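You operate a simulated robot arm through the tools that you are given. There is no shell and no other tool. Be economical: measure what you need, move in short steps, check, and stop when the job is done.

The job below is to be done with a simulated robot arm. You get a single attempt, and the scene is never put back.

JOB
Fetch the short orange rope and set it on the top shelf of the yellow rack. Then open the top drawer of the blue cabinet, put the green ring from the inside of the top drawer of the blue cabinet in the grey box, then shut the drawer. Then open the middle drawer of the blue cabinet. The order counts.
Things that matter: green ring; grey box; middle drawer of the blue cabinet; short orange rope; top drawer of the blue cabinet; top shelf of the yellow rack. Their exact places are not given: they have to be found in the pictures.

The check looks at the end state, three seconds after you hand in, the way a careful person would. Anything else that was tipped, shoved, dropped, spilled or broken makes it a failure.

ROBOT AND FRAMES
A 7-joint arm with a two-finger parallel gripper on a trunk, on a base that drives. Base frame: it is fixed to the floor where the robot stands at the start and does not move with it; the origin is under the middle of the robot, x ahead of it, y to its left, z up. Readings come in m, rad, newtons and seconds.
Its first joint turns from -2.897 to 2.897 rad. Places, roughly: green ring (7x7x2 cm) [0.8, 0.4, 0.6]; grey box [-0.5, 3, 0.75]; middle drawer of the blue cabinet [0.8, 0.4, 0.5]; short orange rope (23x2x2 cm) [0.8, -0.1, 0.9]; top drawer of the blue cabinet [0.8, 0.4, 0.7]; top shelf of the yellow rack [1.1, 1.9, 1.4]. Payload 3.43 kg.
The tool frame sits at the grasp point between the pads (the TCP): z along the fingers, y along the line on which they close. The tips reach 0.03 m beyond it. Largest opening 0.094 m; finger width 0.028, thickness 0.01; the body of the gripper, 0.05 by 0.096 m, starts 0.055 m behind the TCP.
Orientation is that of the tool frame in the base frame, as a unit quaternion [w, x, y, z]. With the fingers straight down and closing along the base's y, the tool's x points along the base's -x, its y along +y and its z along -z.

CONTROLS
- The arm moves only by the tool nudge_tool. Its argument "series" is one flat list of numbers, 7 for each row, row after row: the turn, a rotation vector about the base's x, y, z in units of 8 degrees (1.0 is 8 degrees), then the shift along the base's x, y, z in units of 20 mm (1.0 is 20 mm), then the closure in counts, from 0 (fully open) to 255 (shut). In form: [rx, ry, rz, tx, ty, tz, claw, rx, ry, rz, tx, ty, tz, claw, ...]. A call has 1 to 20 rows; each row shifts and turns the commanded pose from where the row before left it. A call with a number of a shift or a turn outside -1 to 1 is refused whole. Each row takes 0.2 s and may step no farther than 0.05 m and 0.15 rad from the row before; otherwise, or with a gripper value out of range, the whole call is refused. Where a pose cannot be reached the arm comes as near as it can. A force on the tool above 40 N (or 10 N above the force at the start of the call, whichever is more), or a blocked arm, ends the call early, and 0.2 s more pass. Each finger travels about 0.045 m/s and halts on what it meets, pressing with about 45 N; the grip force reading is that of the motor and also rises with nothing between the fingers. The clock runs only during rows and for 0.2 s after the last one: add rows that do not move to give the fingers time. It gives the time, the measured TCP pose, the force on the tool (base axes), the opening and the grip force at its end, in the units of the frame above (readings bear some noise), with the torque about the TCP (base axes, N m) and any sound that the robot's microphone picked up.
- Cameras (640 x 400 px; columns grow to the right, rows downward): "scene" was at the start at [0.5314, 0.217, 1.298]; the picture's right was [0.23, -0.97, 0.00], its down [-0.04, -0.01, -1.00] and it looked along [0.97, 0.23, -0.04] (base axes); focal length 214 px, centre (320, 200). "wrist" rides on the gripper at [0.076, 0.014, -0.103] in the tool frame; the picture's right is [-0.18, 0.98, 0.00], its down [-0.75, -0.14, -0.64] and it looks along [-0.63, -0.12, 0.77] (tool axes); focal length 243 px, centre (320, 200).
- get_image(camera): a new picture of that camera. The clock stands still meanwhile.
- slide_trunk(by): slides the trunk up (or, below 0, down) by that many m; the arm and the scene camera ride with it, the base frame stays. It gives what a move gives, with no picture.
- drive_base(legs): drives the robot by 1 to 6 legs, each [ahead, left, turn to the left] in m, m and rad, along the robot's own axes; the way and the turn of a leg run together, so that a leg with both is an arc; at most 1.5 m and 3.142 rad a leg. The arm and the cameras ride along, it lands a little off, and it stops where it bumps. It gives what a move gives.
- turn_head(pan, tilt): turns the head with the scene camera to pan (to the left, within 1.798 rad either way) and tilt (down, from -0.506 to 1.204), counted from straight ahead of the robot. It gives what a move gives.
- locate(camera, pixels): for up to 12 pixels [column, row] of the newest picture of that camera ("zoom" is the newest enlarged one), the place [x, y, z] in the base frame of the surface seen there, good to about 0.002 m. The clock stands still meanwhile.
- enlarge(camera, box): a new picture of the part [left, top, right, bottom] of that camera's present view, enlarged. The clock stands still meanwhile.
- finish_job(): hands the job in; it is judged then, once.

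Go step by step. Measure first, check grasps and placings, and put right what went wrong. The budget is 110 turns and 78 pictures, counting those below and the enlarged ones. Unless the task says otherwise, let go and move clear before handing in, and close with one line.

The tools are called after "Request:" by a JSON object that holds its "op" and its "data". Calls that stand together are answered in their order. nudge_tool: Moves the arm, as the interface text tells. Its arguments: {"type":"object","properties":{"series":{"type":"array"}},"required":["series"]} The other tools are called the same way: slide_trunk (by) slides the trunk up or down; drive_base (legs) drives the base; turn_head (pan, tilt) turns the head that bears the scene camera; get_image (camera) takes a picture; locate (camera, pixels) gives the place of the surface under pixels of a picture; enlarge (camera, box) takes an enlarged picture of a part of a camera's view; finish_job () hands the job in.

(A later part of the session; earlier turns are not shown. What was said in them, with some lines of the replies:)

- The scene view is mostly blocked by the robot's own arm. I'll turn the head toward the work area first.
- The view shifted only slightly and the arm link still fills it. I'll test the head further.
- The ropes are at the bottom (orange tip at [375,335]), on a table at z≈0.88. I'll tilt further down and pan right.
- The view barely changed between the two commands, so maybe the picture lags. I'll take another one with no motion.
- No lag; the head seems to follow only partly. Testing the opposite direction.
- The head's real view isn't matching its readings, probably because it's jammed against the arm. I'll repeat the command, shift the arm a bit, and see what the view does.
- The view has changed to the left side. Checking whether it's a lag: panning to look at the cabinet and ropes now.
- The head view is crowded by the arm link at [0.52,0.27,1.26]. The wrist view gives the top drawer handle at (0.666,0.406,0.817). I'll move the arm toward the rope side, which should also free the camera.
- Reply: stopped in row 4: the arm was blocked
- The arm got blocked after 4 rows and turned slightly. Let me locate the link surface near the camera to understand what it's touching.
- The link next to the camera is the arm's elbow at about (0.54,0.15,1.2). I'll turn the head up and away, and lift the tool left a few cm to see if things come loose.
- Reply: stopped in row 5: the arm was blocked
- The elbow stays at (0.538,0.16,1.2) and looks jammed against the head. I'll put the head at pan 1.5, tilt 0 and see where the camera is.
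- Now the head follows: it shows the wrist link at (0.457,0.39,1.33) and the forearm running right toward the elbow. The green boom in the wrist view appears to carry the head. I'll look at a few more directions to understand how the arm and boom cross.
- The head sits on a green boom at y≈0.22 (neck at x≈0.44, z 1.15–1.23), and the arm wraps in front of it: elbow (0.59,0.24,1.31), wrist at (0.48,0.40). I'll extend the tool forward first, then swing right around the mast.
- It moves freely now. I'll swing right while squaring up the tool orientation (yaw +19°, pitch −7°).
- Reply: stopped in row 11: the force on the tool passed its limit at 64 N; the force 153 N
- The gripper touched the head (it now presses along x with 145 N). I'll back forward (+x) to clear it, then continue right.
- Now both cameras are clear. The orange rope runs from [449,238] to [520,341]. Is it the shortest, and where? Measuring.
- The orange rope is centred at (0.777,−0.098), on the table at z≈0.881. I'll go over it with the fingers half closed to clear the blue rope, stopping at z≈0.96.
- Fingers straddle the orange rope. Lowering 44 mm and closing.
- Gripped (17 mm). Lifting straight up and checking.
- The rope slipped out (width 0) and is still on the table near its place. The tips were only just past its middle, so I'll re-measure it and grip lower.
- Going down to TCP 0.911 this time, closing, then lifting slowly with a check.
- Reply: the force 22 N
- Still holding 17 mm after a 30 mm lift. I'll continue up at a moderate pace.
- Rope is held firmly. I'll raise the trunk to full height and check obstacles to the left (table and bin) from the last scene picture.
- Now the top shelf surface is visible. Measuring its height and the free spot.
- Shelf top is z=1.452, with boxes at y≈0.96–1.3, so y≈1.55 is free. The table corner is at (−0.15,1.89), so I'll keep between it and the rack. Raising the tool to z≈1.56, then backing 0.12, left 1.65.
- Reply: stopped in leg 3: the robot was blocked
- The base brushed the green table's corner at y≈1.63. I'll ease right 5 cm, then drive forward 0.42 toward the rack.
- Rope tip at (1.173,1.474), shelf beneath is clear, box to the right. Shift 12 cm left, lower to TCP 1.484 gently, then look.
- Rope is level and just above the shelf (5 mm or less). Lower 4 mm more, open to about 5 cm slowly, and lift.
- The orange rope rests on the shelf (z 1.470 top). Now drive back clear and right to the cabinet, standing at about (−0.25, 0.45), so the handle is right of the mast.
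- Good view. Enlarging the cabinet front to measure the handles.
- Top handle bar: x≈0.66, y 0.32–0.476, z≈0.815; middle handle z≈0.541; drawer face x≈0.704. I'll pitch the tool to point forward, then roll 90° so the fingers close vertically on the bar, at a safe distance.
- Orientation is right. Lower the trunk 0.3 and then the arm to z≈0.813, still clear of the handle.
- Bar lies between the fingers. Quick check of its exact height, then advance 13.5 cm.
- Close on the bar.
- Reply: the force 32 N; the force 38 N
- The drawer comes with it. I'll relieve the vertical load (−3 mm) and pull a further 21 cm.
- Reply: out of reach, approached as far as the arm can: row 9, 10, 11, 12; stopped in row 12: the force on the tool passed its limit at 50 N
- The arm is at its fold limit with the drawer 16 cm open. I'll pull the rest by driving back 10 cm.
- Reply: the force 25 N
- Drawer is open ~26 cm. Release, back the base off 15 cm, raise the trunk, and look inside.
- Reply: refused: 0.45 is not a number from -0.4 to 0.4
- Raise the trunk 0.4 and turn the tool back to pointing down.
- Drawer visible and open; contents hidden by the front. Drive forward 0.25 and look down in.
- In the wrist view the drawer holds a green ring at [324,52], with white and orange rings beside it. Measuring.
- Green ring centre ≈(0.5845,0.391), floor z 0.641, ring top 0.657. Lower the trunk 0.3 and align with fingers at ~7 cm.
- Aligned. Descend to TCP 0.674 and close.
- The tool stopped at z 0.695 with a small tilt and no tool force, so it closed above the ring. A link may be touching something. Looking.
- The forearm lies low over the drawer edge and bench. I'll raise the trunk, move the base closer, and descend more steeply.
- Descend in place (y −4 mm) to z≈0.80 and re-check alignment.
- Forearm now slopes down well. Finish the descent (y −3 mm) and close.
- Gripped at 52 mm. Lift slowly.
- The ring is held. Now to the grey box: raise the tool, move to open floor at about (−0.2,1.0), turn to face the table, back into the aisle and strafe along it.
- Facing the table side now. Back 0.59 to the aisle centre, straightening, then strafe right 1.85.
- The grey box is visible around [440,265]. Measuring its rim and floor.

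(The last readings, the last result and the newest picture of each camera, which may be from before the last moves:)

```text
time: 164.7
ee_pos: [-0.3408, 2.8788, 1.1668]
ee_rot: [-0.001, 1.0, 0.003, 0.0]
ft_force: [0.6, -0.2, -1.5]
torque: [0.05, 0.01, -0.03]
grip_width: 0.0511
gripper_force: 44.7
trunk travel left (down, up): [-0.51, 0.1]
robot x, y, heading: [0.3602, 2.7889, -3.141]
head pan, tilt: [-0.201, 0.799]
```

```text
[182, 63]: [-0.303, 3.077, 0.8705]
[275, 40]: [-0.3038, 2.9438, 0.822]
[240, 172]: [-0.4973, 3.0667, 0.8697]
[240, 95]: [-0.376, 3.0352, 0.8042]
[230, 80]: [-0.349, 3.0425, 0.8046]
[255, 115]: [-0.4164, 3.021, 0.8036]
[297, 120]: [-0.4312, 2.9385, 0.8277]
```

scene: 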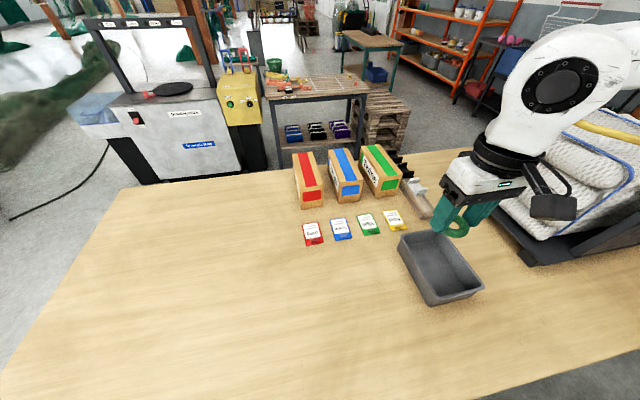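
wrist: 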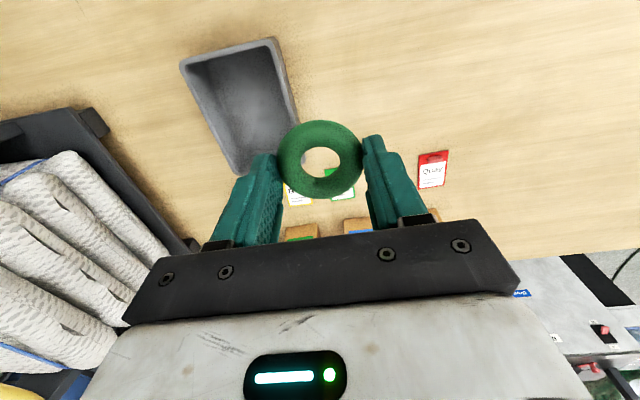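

Box rim: x −0.497…−0.30, y 2.937…3.077, z 0.871; floor 0.806; centre (−0.40,3.007). Move over it and descend partway.

Request:
{"op": "nudge_tool", "data": {"series": [0, 0, 0, -0.42, 0.914, 0, 255, 0, 0, 0, -0.42, 0.914, 0, 255, 0, 0, 0, -0.42, 0.914, 0, 255, 0, 0, 0, -0.42, 0.914, 0, 255, 0, 0, 0, -0.42, 0.914, 0, 255, 0, 0, 0, -0.42, 0.914, 0, 255, 0, 0, 0, -0.42, 0.914, 0, 255, 0, 0, 0, 0, 0, -1, 255, 0, 0, 0, 0, 0, -1, 255, 0, 0, 0, 0, 0, -1, 255, 0, 0, 0, 0, 0, -1, 255, 0, 0, 0, 0, 0, -1, 255, 0, 0, 0, 0, 0, -1, 255, 0, 0, 0, 0, 0, -1, 255, 0, 0, 0, 0, 0, -1, 255, 0, 0, 0, 0, 0, -1, 255, 0, 0, 0, 0, 0, -1, 255, 0, 0, 0, 0, 0, -1, 255]}}

Request:
{"op": "get_image", "data": {"camera": "scene"}}

Request:
{"op": "get_image", "data": {"camera": "wrist"}}

```text
time: 168.5
ee_pos: [-0.4005, 3.0078, 0.9461]
ee_rot: [-0.002, 1.0, 0.002, 0.001]
ft_force: [-0.4, 0.1, -2.5]
torque: [0.0, 0.0, 0.0]
grip_width: 0.051
gripper_force: 44.9
trunk travel left (down, up): [-0.51, 0.1]
robot x, y, heading: [0.359, 2.7901, -3.136]
head pan, tilt: [-0.201, 0.799]
```

```text
22 pictures are left
```

scene: 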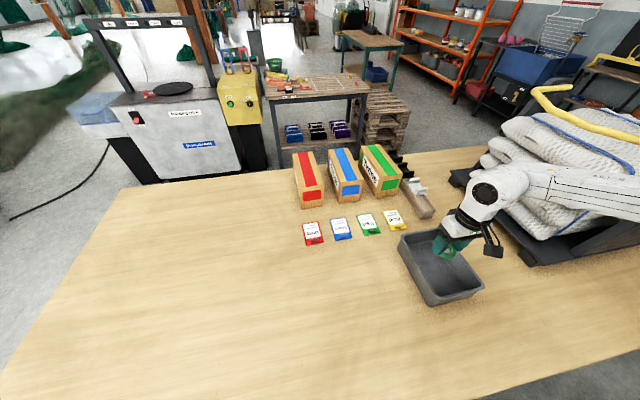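

```text
21 pictures are left
```

wrist: 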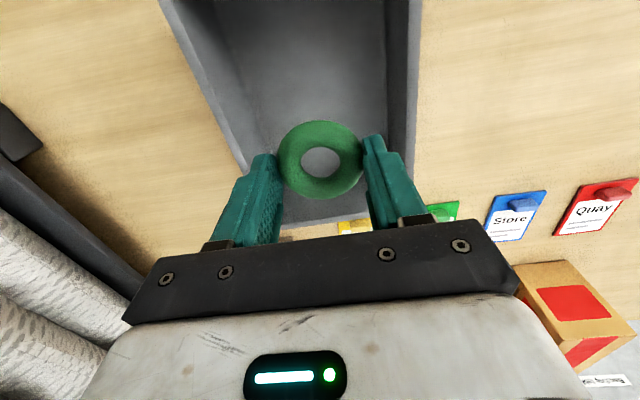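

Over the box. The forearm is near the sacks, so I'll check the clearance before going lower.

Request:
{"op": "locate", "data": {"camera": "scene", "pixels": [[500, 190], [540, 190], [580, 195], [630, 200], [580, 215], [630, 228], [510, 225], [540, 225], [600, 165], [545, 260], [525, 245]]}}

```text
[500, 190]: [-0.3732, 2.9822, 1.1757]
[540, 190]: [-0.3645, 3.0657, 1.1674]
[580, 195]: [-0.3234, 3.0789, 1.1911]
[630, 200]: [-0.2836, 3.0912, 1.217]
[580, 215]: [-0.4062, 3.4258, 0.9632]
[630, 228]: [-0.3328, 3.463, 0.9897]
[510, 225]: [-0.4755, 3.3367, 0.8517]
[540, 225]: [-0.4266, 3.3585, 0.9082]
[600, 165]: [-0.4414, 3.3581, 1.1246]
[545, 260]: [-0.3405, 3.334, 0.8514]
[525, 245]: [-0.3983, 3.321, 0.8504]
```

Sacks start at y≈3.32, with the forearm at y≈3.09, so it's clear. Lower to 0.844, release to 7 cm, and lift out.

Request:
{"op": "nudge_tool", "data": {"series": [0, 0, 0, 0, 0, -1, 255, 0, 0, 0, 0, 0, -1, 255, 0, 0, 0, 0, 0, -1, 255, 0, 0, 0, 0, 0, -1, 255, 0, 0, 0, 0, 0, -0.6, 255, 0, 0, 0, 0, 0, -0.4, 255, 0, 0, 0, 0, 0, 0, 255, 0, 0, 0, 0, 0, 0, 90, 0, 0, 0, 0, 0, 0, 62, 0, 0, 0, 0, 0, 0, 62, 0, 0, 0, 0, 0, 0, 62, 0, 0, 0, 0, 0, 0.5, 62, 0, 0, 0, 0, 0, 1, 62, 0, 0, 0, 0, 0, 1, 62, 0, 0, 0, 0, 0, 1, 62, 0, 0, 0, 0, 0, 1, 62, 0, 0, 0, 0, 0, 1, 62, 0, 0, 0, 0, 0, 1, 62]}}

Request:
{"op": "get_image", "data": {"camera": "wrist"}}

```text
time: 172.3
ee_pos: [-0.4006, 3.0094, 0.9779]
ee_rot: [0.0, 1.0, 0.002, -0.001]
ft_force: [-0.1, -0.8, 0.5]
torque: [-0.01, 0.0, 0.01]
grip_width: 0.071
gripper_force: 0.0
trunk travel left (down, up): [-0.51, 0.1]
robot x, y, heading: [0.3609, 2.7926, -3.135]
head pan, tilt: [-0.201, 0.799]
```

```text
20 pictures are left
```

wrist: 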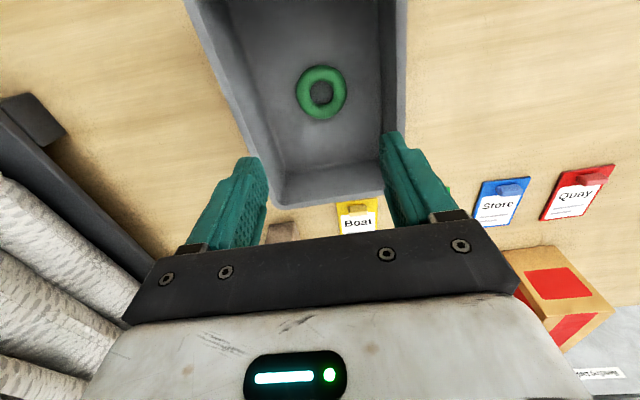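

The green ring lies flat in the grey box. Lift higher and drive back the same way to the cabinet.

Request:
{"op": "nudge_tool", "data": {"series": [0, 0, 0, 0.4, -0.6, 1, 62, 0, 0, 0, 0.4, -0.6, 1, 62, 0, 0, 0, 0.4, -0.6, 1, 62, 0, 0, 0, 0.4, -0.6, 1, 62, 0, 0, 0, 0.4, -0.6, 1, 62, 0, 0, 0, 0.4, -0.6, 1, 62, 0, 0, 0, 0.4, -0.6, 1, 62, 0, 0, 0, 0.4, -0.6, 1, 62, 0, 0, 0, 0, -0.6, 1, 62, 0, 0, 0, 0, -0.6, 1, 62, 0, 0, 0, 0, -0.6, 0, 62]}}

Request:
{"op": "drive_base", "data": {"legs": [[0, 0.95, 0], [0, 0.85, 0], [0.62, 0, 0], [0, 0, -1.57], [0, 0, -1.57]]}}

Request:
{"op": "turn_head", "data": {"pan": -0.3, "tilt": 0.7}}

Request:
{"op": "get_image", "data": {"camera": "scene"}}

```text
time: 174.7
ee_pos: [-0.336, 2.8754, 1.1773]
ee_rot: [-0.001, 1.0, 0.002, 0.0]
ft_force: [-0.3, -0.1, -0.9]
torque: [-0.01, 0.01, 0.01]
grip_width: 0.0712
gripper_force: 0.0
trunk travel left (down, up): [-0.51, 0.1]
robot x, y, heading: [0.3565, 2.7945, -3.137]
head pan, tilt: [-0.201, 0.799]
```

```text
time: 194.5
ee_pos: [0.4624, 0.8904, 1.1764]
ee_rot: [-0.001, 0.001, 1.0, -0.001]
ft_force: [0.1, -0.2, -0.3]
torque: [-0.01, 0.0, 0.01]
grip_width: 0.0709
gripper_force: 0.0
trunk travel left (down, up): [-0.51, 0.1]
robot x, y, heading: [-0.2318, 0.9807, -0.006]
head pan, tilt: [-0.201, 0.799]
```

```text
time: 195.2
ee_pos: [0.4626, 0.8897, 1.1768]
ee_rot: [0.0, 0.001, 1.0, 0.0]
ft_force: [-0.6, 0.3, -0.1]
torque: [0.03, 0.0, 0.0]
grip_width: 0.0711
gripper_force: 0.0
trunk travel left (down, up): [-0.51, 0.1]
robot x, y, heading: [-0.2335, 0.9799, -0.0]
head pan, tilt: [-0.3, 0.7]
```

```text
19 pictures are left
```

scene: 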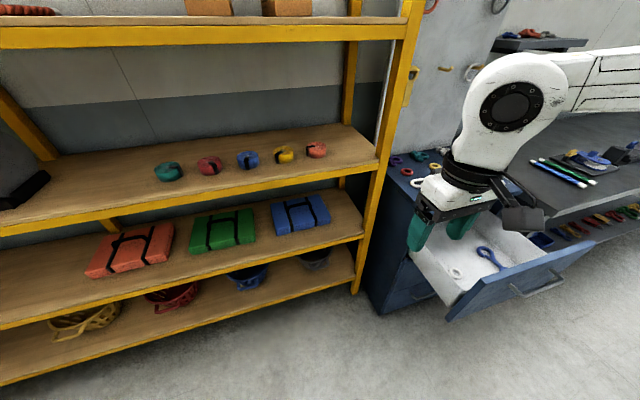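

Now back off and line up in front of the drawer, with the tool turned horizontal again.

Request:
{"op": "drive_base", "data": {"legs": [[-0.42, 0, 0], [0, -0.49, 0]]}}

Request:
{"op": "nudge_tool", "data": {"series": [0, -0.9375, 0, 0.3, 0, 0, 255, 0, -0.9375, 0, 0.3, 0, 0, 255, 0, -0.9375, 0, 0.3, 0, 0, 255, 0, -0.9375, 0, 0.3, 0, 0, 255, 0, -0.9375, 0, 0.3, 0, 0, 255, 0, -0.9375, 0, 0.3, 0, 0, 255, 0, -0.9375, 0, 0.3, 0, 0, 255, 0, -0.9375, 0, 0.3, 0, 0, 255, 0, -0.9375, 0, 0.3, 0, 0, 255, 0, -0.9375, 0, 0.3, 0, 0, 255, 0, -0.9375, 0, 0.3, 0, 0, 255, 0, -0.9375, 0, 0.3, 0, 0, 255]}}

Request:
{"op": "nudge_tool", "data": {"series": [0.9375, 0, 0, 0, 0, 0, 255, 0.9375, 0, 0, 0, 0, 0, 255, 0.9375, 0, 0, 0, 0, 0, 255, 0.9375, 0, 0, 0, 0, 0, 255, 0.9375, 0, 0, 0, 0, 0, 255, 0.9375, 0, 0, 0, 0, 0, 255, 0.9375, 0, 0, 0, 0, 0, 255, 0.9375, 0, 0, 0, 0, 0, 255, 0.9375, 0, 0, 0, 0, 0, 255, 0.9375, 0, 0, 0, 0, 0, 255, 0.9375, 0, 0, 0, 0, 0, 255, 0.9375, 0, 0, 0, 0, 0, 255]}}

Request:
{"op": "slide_trunk", "data": {"by": -0.4}}

```text
time: 200.3
ee_pos: [0.0363, 0.4068, 1.1759]
ee_rot: [0.0, 0.0, 1.0, -0.001]
ft_force: [0.1, -0.3, 0.1]
torque: [0.03, -0.01, 0.07]
grip_width: 0.0713
gripper_force: 0.1
trunk travel left (down, up): [-0.51, 0.1]
robot x, y, heading: [-0.6565, 0.4973, -0.0]
head pan, tilt: [-0.3, 0.7]
```

```text
time: 202.9
ee_pos: [0.1063, 0.4057, 1.1776]
ee_rot: [0.708, 0.0, 0.707, -0.001]
ft_force: [-1.0, 0.6, -0.5]
torque: [0.0, 0.02, 0.01]
grip_width: 0.0001
gripper_force: 32.8
trunk travel left (down, up): [-0.51, 0.1]
robot x, y, heading: [-0.6591, 0.4966, -0.004]
head pan, tilt: [-0.3, 0.7]
```

```text
time: 205.5
ee_pos: [0.1075, 0.4058, 1.1761]
ee_rot: [0.499, 0.501, 0.5, 0.5]
ft_force: [-0.1, 0.2, 0.2]
torque: [-0.01, -0.02, -0.01]
grip_width: 0.0
gripper_force: 32.5
trunk travel left (down, up): [-0.51, 0.1]
robot x, y, heading: [-0.658, 0.4986, 0.002]
head pan, tilt: [-0.3, 0.7]
```

```text
time: 209.3
ee_pos: [0.1085, 0.4068, 0.776]
ee_rot: [0.5, 0.501, 0.5, 0.5]
ft_force: [0.8, -0.3, -0.3]
torque: [0.0, 0.01, 0.01]
grip_width: 0.0
gripper_force: 33.1
trunk travel left (down, up): [-0.11, 0.5]
robot x, y, heading: [-0.6571, 0.4999, 0.001]
head pan, tilt: [-0.3, 0.7]
```

Lower 2 cm to z≈0.756 (under the handle bar) and drive forward 0.28, which should leave the fingertips just short of the face.

Request:
{"op": "nudge_tool", "data": {"series": [0, 0, 0, 0, -0.3, -1, 255]}}

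Request:
{"op": "drive_base", "data": {"legs": [[0.27, 0, 0]]}}

Request:
{"op": "get_image", "data": {"camera": "scene"}}

```text
time: 209.7
ee_pos: [0.109, 0.4016, 0.7559]
ee_rot: [0.5, 0.501, 0.5, 0.5]
ft_force: [0.5, 1.1, 0.4]
torque: [-0.01, -0.01, 0.0]
grip_width: 0.0
gripper_force: 32.3
trunk travel left (down, up): [-0.11, 0.5]
robot x, y, heading: [-0.6604, 0.4989, 0.001]
head pan, tilt: [-0.3, 0.7]
```

```text
time: 211.6
ee_pos: [0.3762, 0.4013, 0.7563]
ee_rot: [0.499, 0.5, 0.501, 0.5]
ft_force: [0.6, 0.1, -0.7]
torque: [-0.01, -0.01, 0.02]
grip_width: 0.0
gripper_force: 33.3
trunk travel left (down, up): [-0.11, 0.5]
robot x, y, heading: [-0.391, 0.4926, 0.002]
head pan, tilt: [-0.3, 0.7]
```

```text
18 pictures are left
```

scene: 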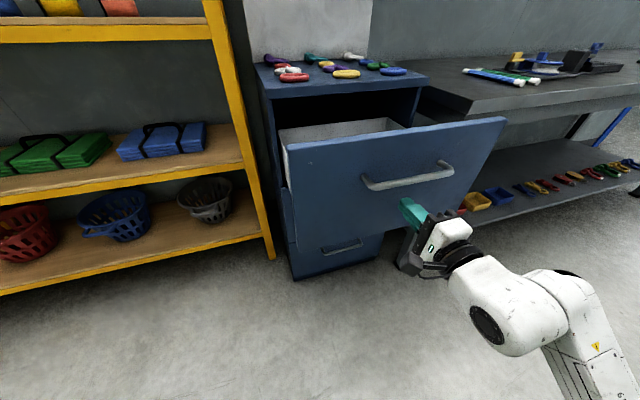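

Fingers are just below the bar, touching distance from the face. Push: drive 0.13 forward, then extend the arm.

Request:
{"op": "drive_base", "data": {"legs": [[0.13, 0, 0]]}}

Request:
{"op": "nudge_tool", "data": {"series": [0, 0, 0, 0.6, 0, 0, 255, 0, 0, 0, 0.6, 0, 0, 255, 0, 0, 0, 0.6, 0, 0, 255, 0, 0, 0, 0.6, 0, 0, 255, 0, 0, 0, 0.6, 0, 0, 255, 0, 0, 0, 0.6, 0, 0, 255, 0, 0, 0, 0.6, 0, 0, 255, 0, 0, 0, 0.6, 0, 0, 255, 0, 0, 0, 0.6, 0, 0, 255, 0, 0, 0, 0.6, 0, 0, 255, 0, 0, 0, 0.6, 0, 0, 255, 0, 0, 0, 0.6, 0, 0, 255, 0, 0, 0, 0.6, 0, 0, 255, 0, 0, 0, 0.6, 0, 0, 255, 0, 0, 0, 0.6, 0, 0, 255, 0, 0, 0, 0.6, 0, 0, 255]}}

Request:
{"op": "get_image", "data": {"camera": "scene"}}

```text
time: 212.9
ee_pos: [0.5061, 0.4014, 0.7564]
ee_rot: [0.499, 0.5, 0.501, 0.5]
ft_force: [-0.6, -0.8, 0.6]
torque: [0.04, -0.01, 0.03]
grip_width: 0.0
gripper_force: 32.1
trunk travel left (down, up): [-0.11, 0.5]
robot x, y, heading: [-0.2631, 0.4936, 0.004]
head pan, tilt: [-0.3, 0.7]
```

```text
time: 216.0
ee_pos: [0.6727, 0.4016, 0.7562]
ee_rot: [0.498, 0.5, 0.501, 0.501]
ft_force: [-13.0, 0.5, -1.3]
torque: [-0.07, -0.05, -0.13]
grip_width: 0.0002
gripper_force: 33.3
trunk travel left (down, up): [-0.11, 0.5]
robot x, y, heading: [-0.2666, 0.4934, -0.002]
head pan, tilt: [-0.3, 0.7]
stopped in row 15: the force on the tool passed its limit at 96 N (the readings are from after the stop); the commanded pose is now the measured one
```

```text
17 pictures are left
```

scene: 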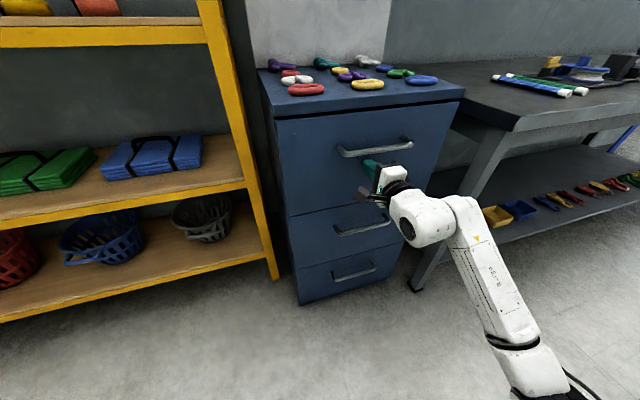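

The drawer hit its stop (face at 0.703). Back off 16 cm, lower to the middle handle (z≈0.540), and open the fingers.

Request:
{"op": "nudge_tool", "data": {"series": [0, 0, 0, -0.5, 0, 0, 255, 0, 0, 0, -1, 0, 0, 60, 0, 0, 0, -1, 0, 0, 60, 0, 0, 0, -1, 0, 0, 60, 0, 0, 0, -1, 0, 0, 60, 0, 0, 0, -1, 0, 0, 60, 0, 0, 0, -1, 0, 0, 60, 0, 0, 0, -1, 0, 0, 60, 0, 0, 0, 0, 0, -1, 60, 0, 0, 0, 0, 0, -1, 60, 0, 0, 0, 0, 0, -1, 60, 0, 0, 0, 0, 0, -1, 60, 0, 0, 0, 0, 0, -1, 60, 0, 0, 0, 0, 0, -0.8, 60]}}

Request:
{"op": "slide_trunk", "data": {"by": -0.1}}

Request:
{"op": "get_image", "data": {"camera": "scene"}}

```text
time: 219.0
ee_pos: [0.5255, 0.4034, 0.6386]
ee_rot: [0.499, 0.5, 0.501, 0.5]
ft_force: [0.3, -0.2, 0.7]
torque: [0.03, 0.01, 0.03]
grip_width: 0.072
gripper_force: 0.1
trunk travel left (down, up): [-0.11, 0.5]
robot x, y, heading: [-0.2643, 0.4999, 0.004]
head pan, tilt: [-0.3, 0.7]
```

```text
time: 220.3
ee_pos: [0.5247, 0.4029, 0.5395]
ee_rot: [0.498, 0.502, 0.502, 0.499]
ft_force: [-0.1, 1.3, 0.6]
torque: [0.0, -0.03, -0.01]
grip_width: 0.0719
gripper_force: 0.1
trunk travel left (down, up): [-0.01, 0.6]
robot x, y, heading: [-0.2599, 0.4981, -0.001]
head pan, tilt: [-0.3, 0.7]
```

```text
16 pictures are left
```

scene: 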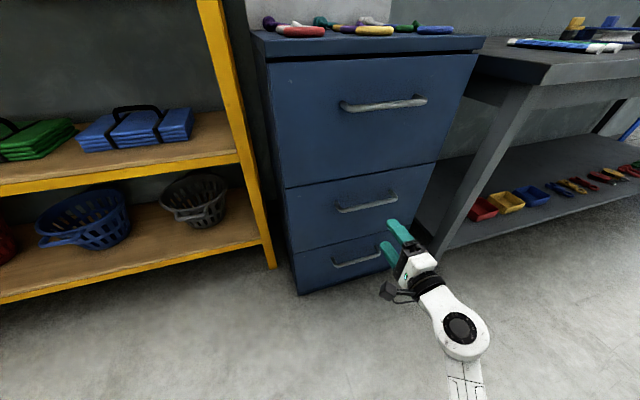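

Checking the closed top drawer and the middle handle positions.

Request:
{"op": "locate", "data": {"camera": "scene", "pixels": [[310, 130], [300, 220], [420, 150], [365, 208], [345, 209], [390, 201], [365, 211], [270, 43], [280, 90]]}}

Request:
{"op": "get_image", "data": {"camera": "wrist"}}

```text
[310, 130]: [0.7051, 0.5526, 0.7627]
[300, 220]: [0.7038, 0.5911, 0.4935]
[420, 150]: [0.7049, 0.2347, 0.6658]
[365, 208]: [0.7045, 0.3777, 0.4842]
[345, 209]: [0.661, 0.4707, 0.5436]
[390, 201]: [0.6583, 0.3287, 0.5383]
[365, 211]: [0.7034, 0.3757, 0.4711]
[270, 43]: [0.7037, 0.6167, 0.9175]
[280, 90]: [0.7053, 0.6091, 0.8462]
```

```text
15 pictures are left
```

wrist: 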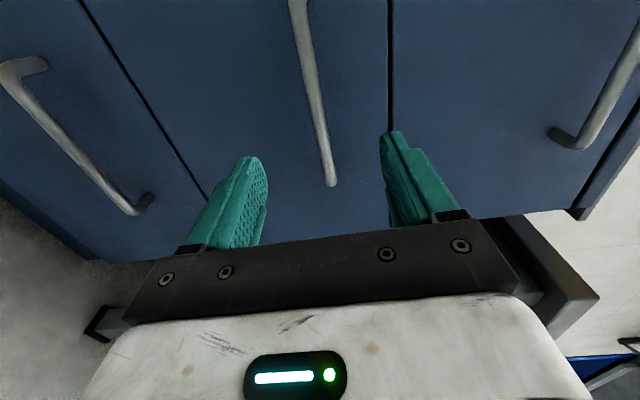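

Top drawer is flush (0.705), and the middle bar is centred between the fingers. Advance 12.7 cm, close, and start to pull.

Request:
{"op": "nudge_tool", "data": {"series": [0, 0, 0, 1, 0, -0.15, 60, 0, 0, 0, 1, 0, 0, 60, 0, 0, 0, 1, 0, 0, 60, 0, 0, 0, 1, 0, 0, 60, 0, 0, 0, 1, 0, 0, 60, 0, 0, 0, 1, 0, 0, 60, 0, 0, 0, 0.35, 0, 0, 60, 0, 0, 0, 0, 0, 0, 200, 0, 0, 0, 0, 0, 0, 255, 0, 0, 0, 0, 0, 0, 255, 0, 0, 0, 0, 0, 0, 255, 0, 0, 0, 0, 0, 0, 255]}}

Request:
{"op": "nudge_tool", "data": {"series": [0, 0, 0, -0.5, 0, 0, 255, 0, 0, 0, -0.5, 0, 0, 255, 0, 0, 0, -0.5, 0, 0, 255, 0, 0, 0, -0.5, 0, 0, 255]}}

```text
time: 222.9
ee_pos: [0.6508, 0.4024, 0.534]
ee_rot: [0.498, 0.501, 0.502, 0.499]
ft_force: [0.9, -0.3, -5.1]
torque: [-0.15, 0.06, -0.14]
grip_width: 0.0139
gripper_force: 42.3
trunk travel left (down, up): [-0.01, 0.6]
robot x, y, heading: [-0.2632, 0.4955, -0.0]
head pan, tilt: [-0.3, 0.7]
```

```text
time: 223.9
ee_pos: [0.6113, 0.4018, 0.5352]
ee_rot: [0.498, 0.502, 0.501, 0.499]
ft_force: [1.4, 0.0, -9.4]
torque: [-0.09, 0.11, -0.76]
grip_width: 0.0137
gripper_force: 44.7
trunk travel left (down, up): [-0.01, 0.6]
robot x, y, heading: [-0.263, 0.4993, 0.001]
head pan, tilt: [-0.3, 0.7]
```

Drawer follows. Pull 10 cm more with the arm, then 12 cm with the base.

Request:
{"op": "nudge_tool", "data": {"series": [0, 0, 0, -0.7, 0, 0, 255, 0, 0, 0, -0.7, 0, 0, 255, 0, 0, 0, -0.7, 0, 0, 255, 0, 0, 0, -0.7, 0, 0, 255, 0, 0, 0, -0.7, 0, 0, 255, 0, 0, 0, -0.7, 0, 0, 255]}}

Request:
{"op": "drive_base", "data": {"legs": [[-0.13, 0, 0]]}}

Request:
{"op": "get_image", "data": {"camera": "scene"}}

```text
time: 225.3
ee_pos: [0.5292, 0.4023, 0.5356]
ee_rot: [0.498, 0.502, 0.502, 0.498]
ft_force: [1.4, -12.4, -17.4]
torque: [-0.1, 0.31, 0.7]
grip_width: 0.0135
gripper_force: 45.0
trunk travel left (down, up): [-0.01, 0.6]
robot x, y, heading: [-0.2626, 0.495, -0.002]
head pan, tilt: [-0.3, 0.7]
```

```text
time: 226.6
ee_pos: [0.3969, 0.4026, 0.5349]
ee_rot: [0.498, 0.501, 0.502, 0.499]
ft_force: [0.0, -16.8, -19.8]
torque: [-0.26, 0.3, -0.55]
grip_width: 0.0137
gripper_force: 44.3
trunk travel left (down, up): [-0.01, 0.6]
robot x, y, heading: [-0.3941, 0.4957, 0.002]
head pan, tilt: [-0.3, 0.7]
```

```text
14 pictures are left
```

scene: 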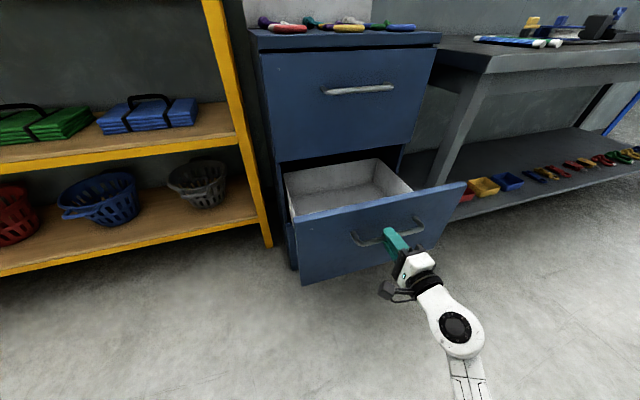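

Middle drawer is open ~25 cm and the top one is shut. Release and drive back clear, then look at everything.

Request:
{"op": "nudge_tool", "data": {"series": [0, 0, 0, 0, 0, 0, 150, 0, 0, 0, 0, 0, 0, 60, 0, 0, 0, 0, 0, 0, 60, 0, 0, 0, 0, 0, 0, 60]}}

Request:
{"op": "drive_base", "data": {"legs": [[-0.25, 0, 0]]}}

Request:
{"op": "slide_trunk", "data": {"by": 0.4}}

Request:
{"op": "get_image", "data": {"camera": "scene"}}

```text
time: 227.6
ee_pos: [0.3959, 0.4008, 0.5354]
ee_rot: [0.498, 0.502, 0.501, 0.499]
ft_force: [0.2, 0.2, -0.1]
torque: [0.02, 0.0, -0.03]
grip_width: 0.0718
gripper_force: 0.0
trunk travel left (down, up): [-0.01, 0.6]
robot x, y, heading: [-0.3951, 0.4977, -0.002]
head pan, tilt: [-0.3, 0.7]
```

```text
time: 229.4
ee_pos: [0.1473, 0.4031, 0.5362]
ee_rot: [0.497, 0.501, 0.502, 0.5]
ft_force: [0.4, 0.4, -0.1]
torque: [-0.01, 0.0, 0.02]
grip_width: 0.0721
gripper_force: 0.0
trunk travel left (down, up): [-0.01, 0.6]
robot x, y, heading: [-0.6432, 0.4943, 0.009]
head pan, tilt: [-0.3, 0.7]
```

```text
time: 233.2
ee_pos: [0.1467, 0.4052, 0.9352]
ee_rot: [0.498, 0.502, 0.501, 0.499]
ft_force: [-0.2, -0.4, 1.6]
torque: [-0.01, 0.01, 0.0]
grip_width: 0.0721
gripper_force: 0.0
trunk travel left (down, up): [-0.41, 0.2]
robot x, y, heading: [-0.643, 0.4954, 0.004]
head pan, tilt: [-0.3, 0.7]
```

```text
13 pictures are left
```

scene: 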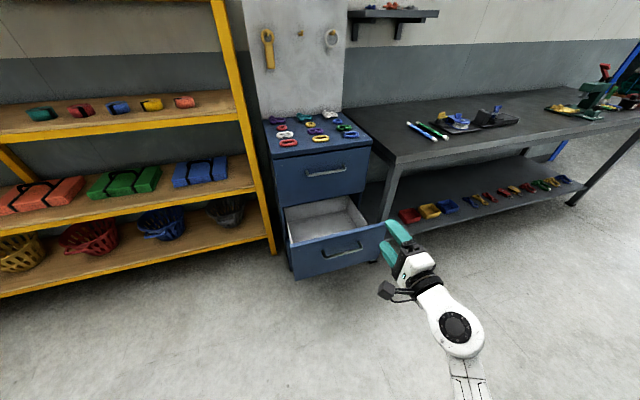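

Everything looks in order. A last check of the blue rope's position and the orange rope on the shelf.

Request:
{"op": "enlarge", "data": {"camera": "scene", "box": [380, 90, 540, 190]}}

Request:
{"op": "turn_head", "data": {"pan": 0.7, "tilt": 0.1}}

Request:
{"op": "get_image", "data": {"camera": "scene"}}

```text
4.00 times, centred on (460, 140) of scene
```

zoom: 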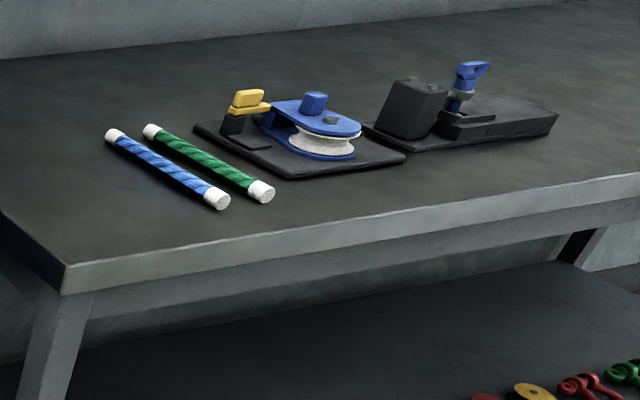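

```text
time: 234.5
ee_pos: [0.1472, 0.4041, 0.9345]
ee_rot: [0.497, 0.501, 0.502, 0.5]
ft_force: [0.3, -0.3, 0.1]
torque: [0.01, 0.0, 0.0]
grip_width: 0.0719
gripper_force: 0.0
trunk travel left (down, up): [-0.41, 0.2]
robot x, y, heading: [-0.6426, 0.4933, 0.006]
head pan, tilt: [0.7, 0.099]
```

```text
11 pictures are left
```

scene: 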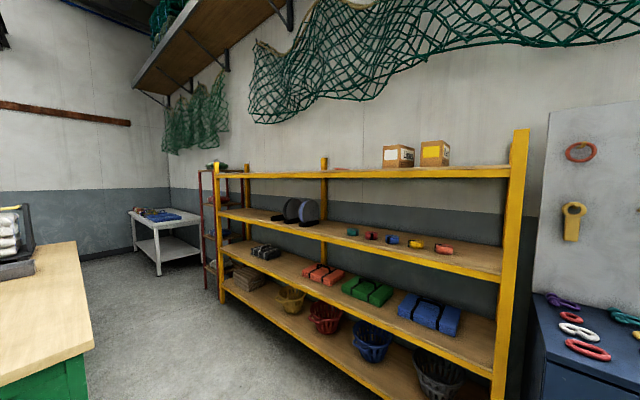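

The orange rope is on the top shelf ([340,168]), and the blue and green ropes are still lying on the bench as before. Handing in.

Request:
{"op": "finish_job", "data": {}}

```text
The job is handed in.
```

The job is handed in: the orange rope is on the top shelf of the yellow rack, the green ring is in the grey box, the top drawer is shut, and the middle drawer is open about 25 cm. I did it in the order you gave. While driving to the rack, the base bumped the corner of the green table; I saw nothing shifted on it afterwards, but I didn't measure the table itself.
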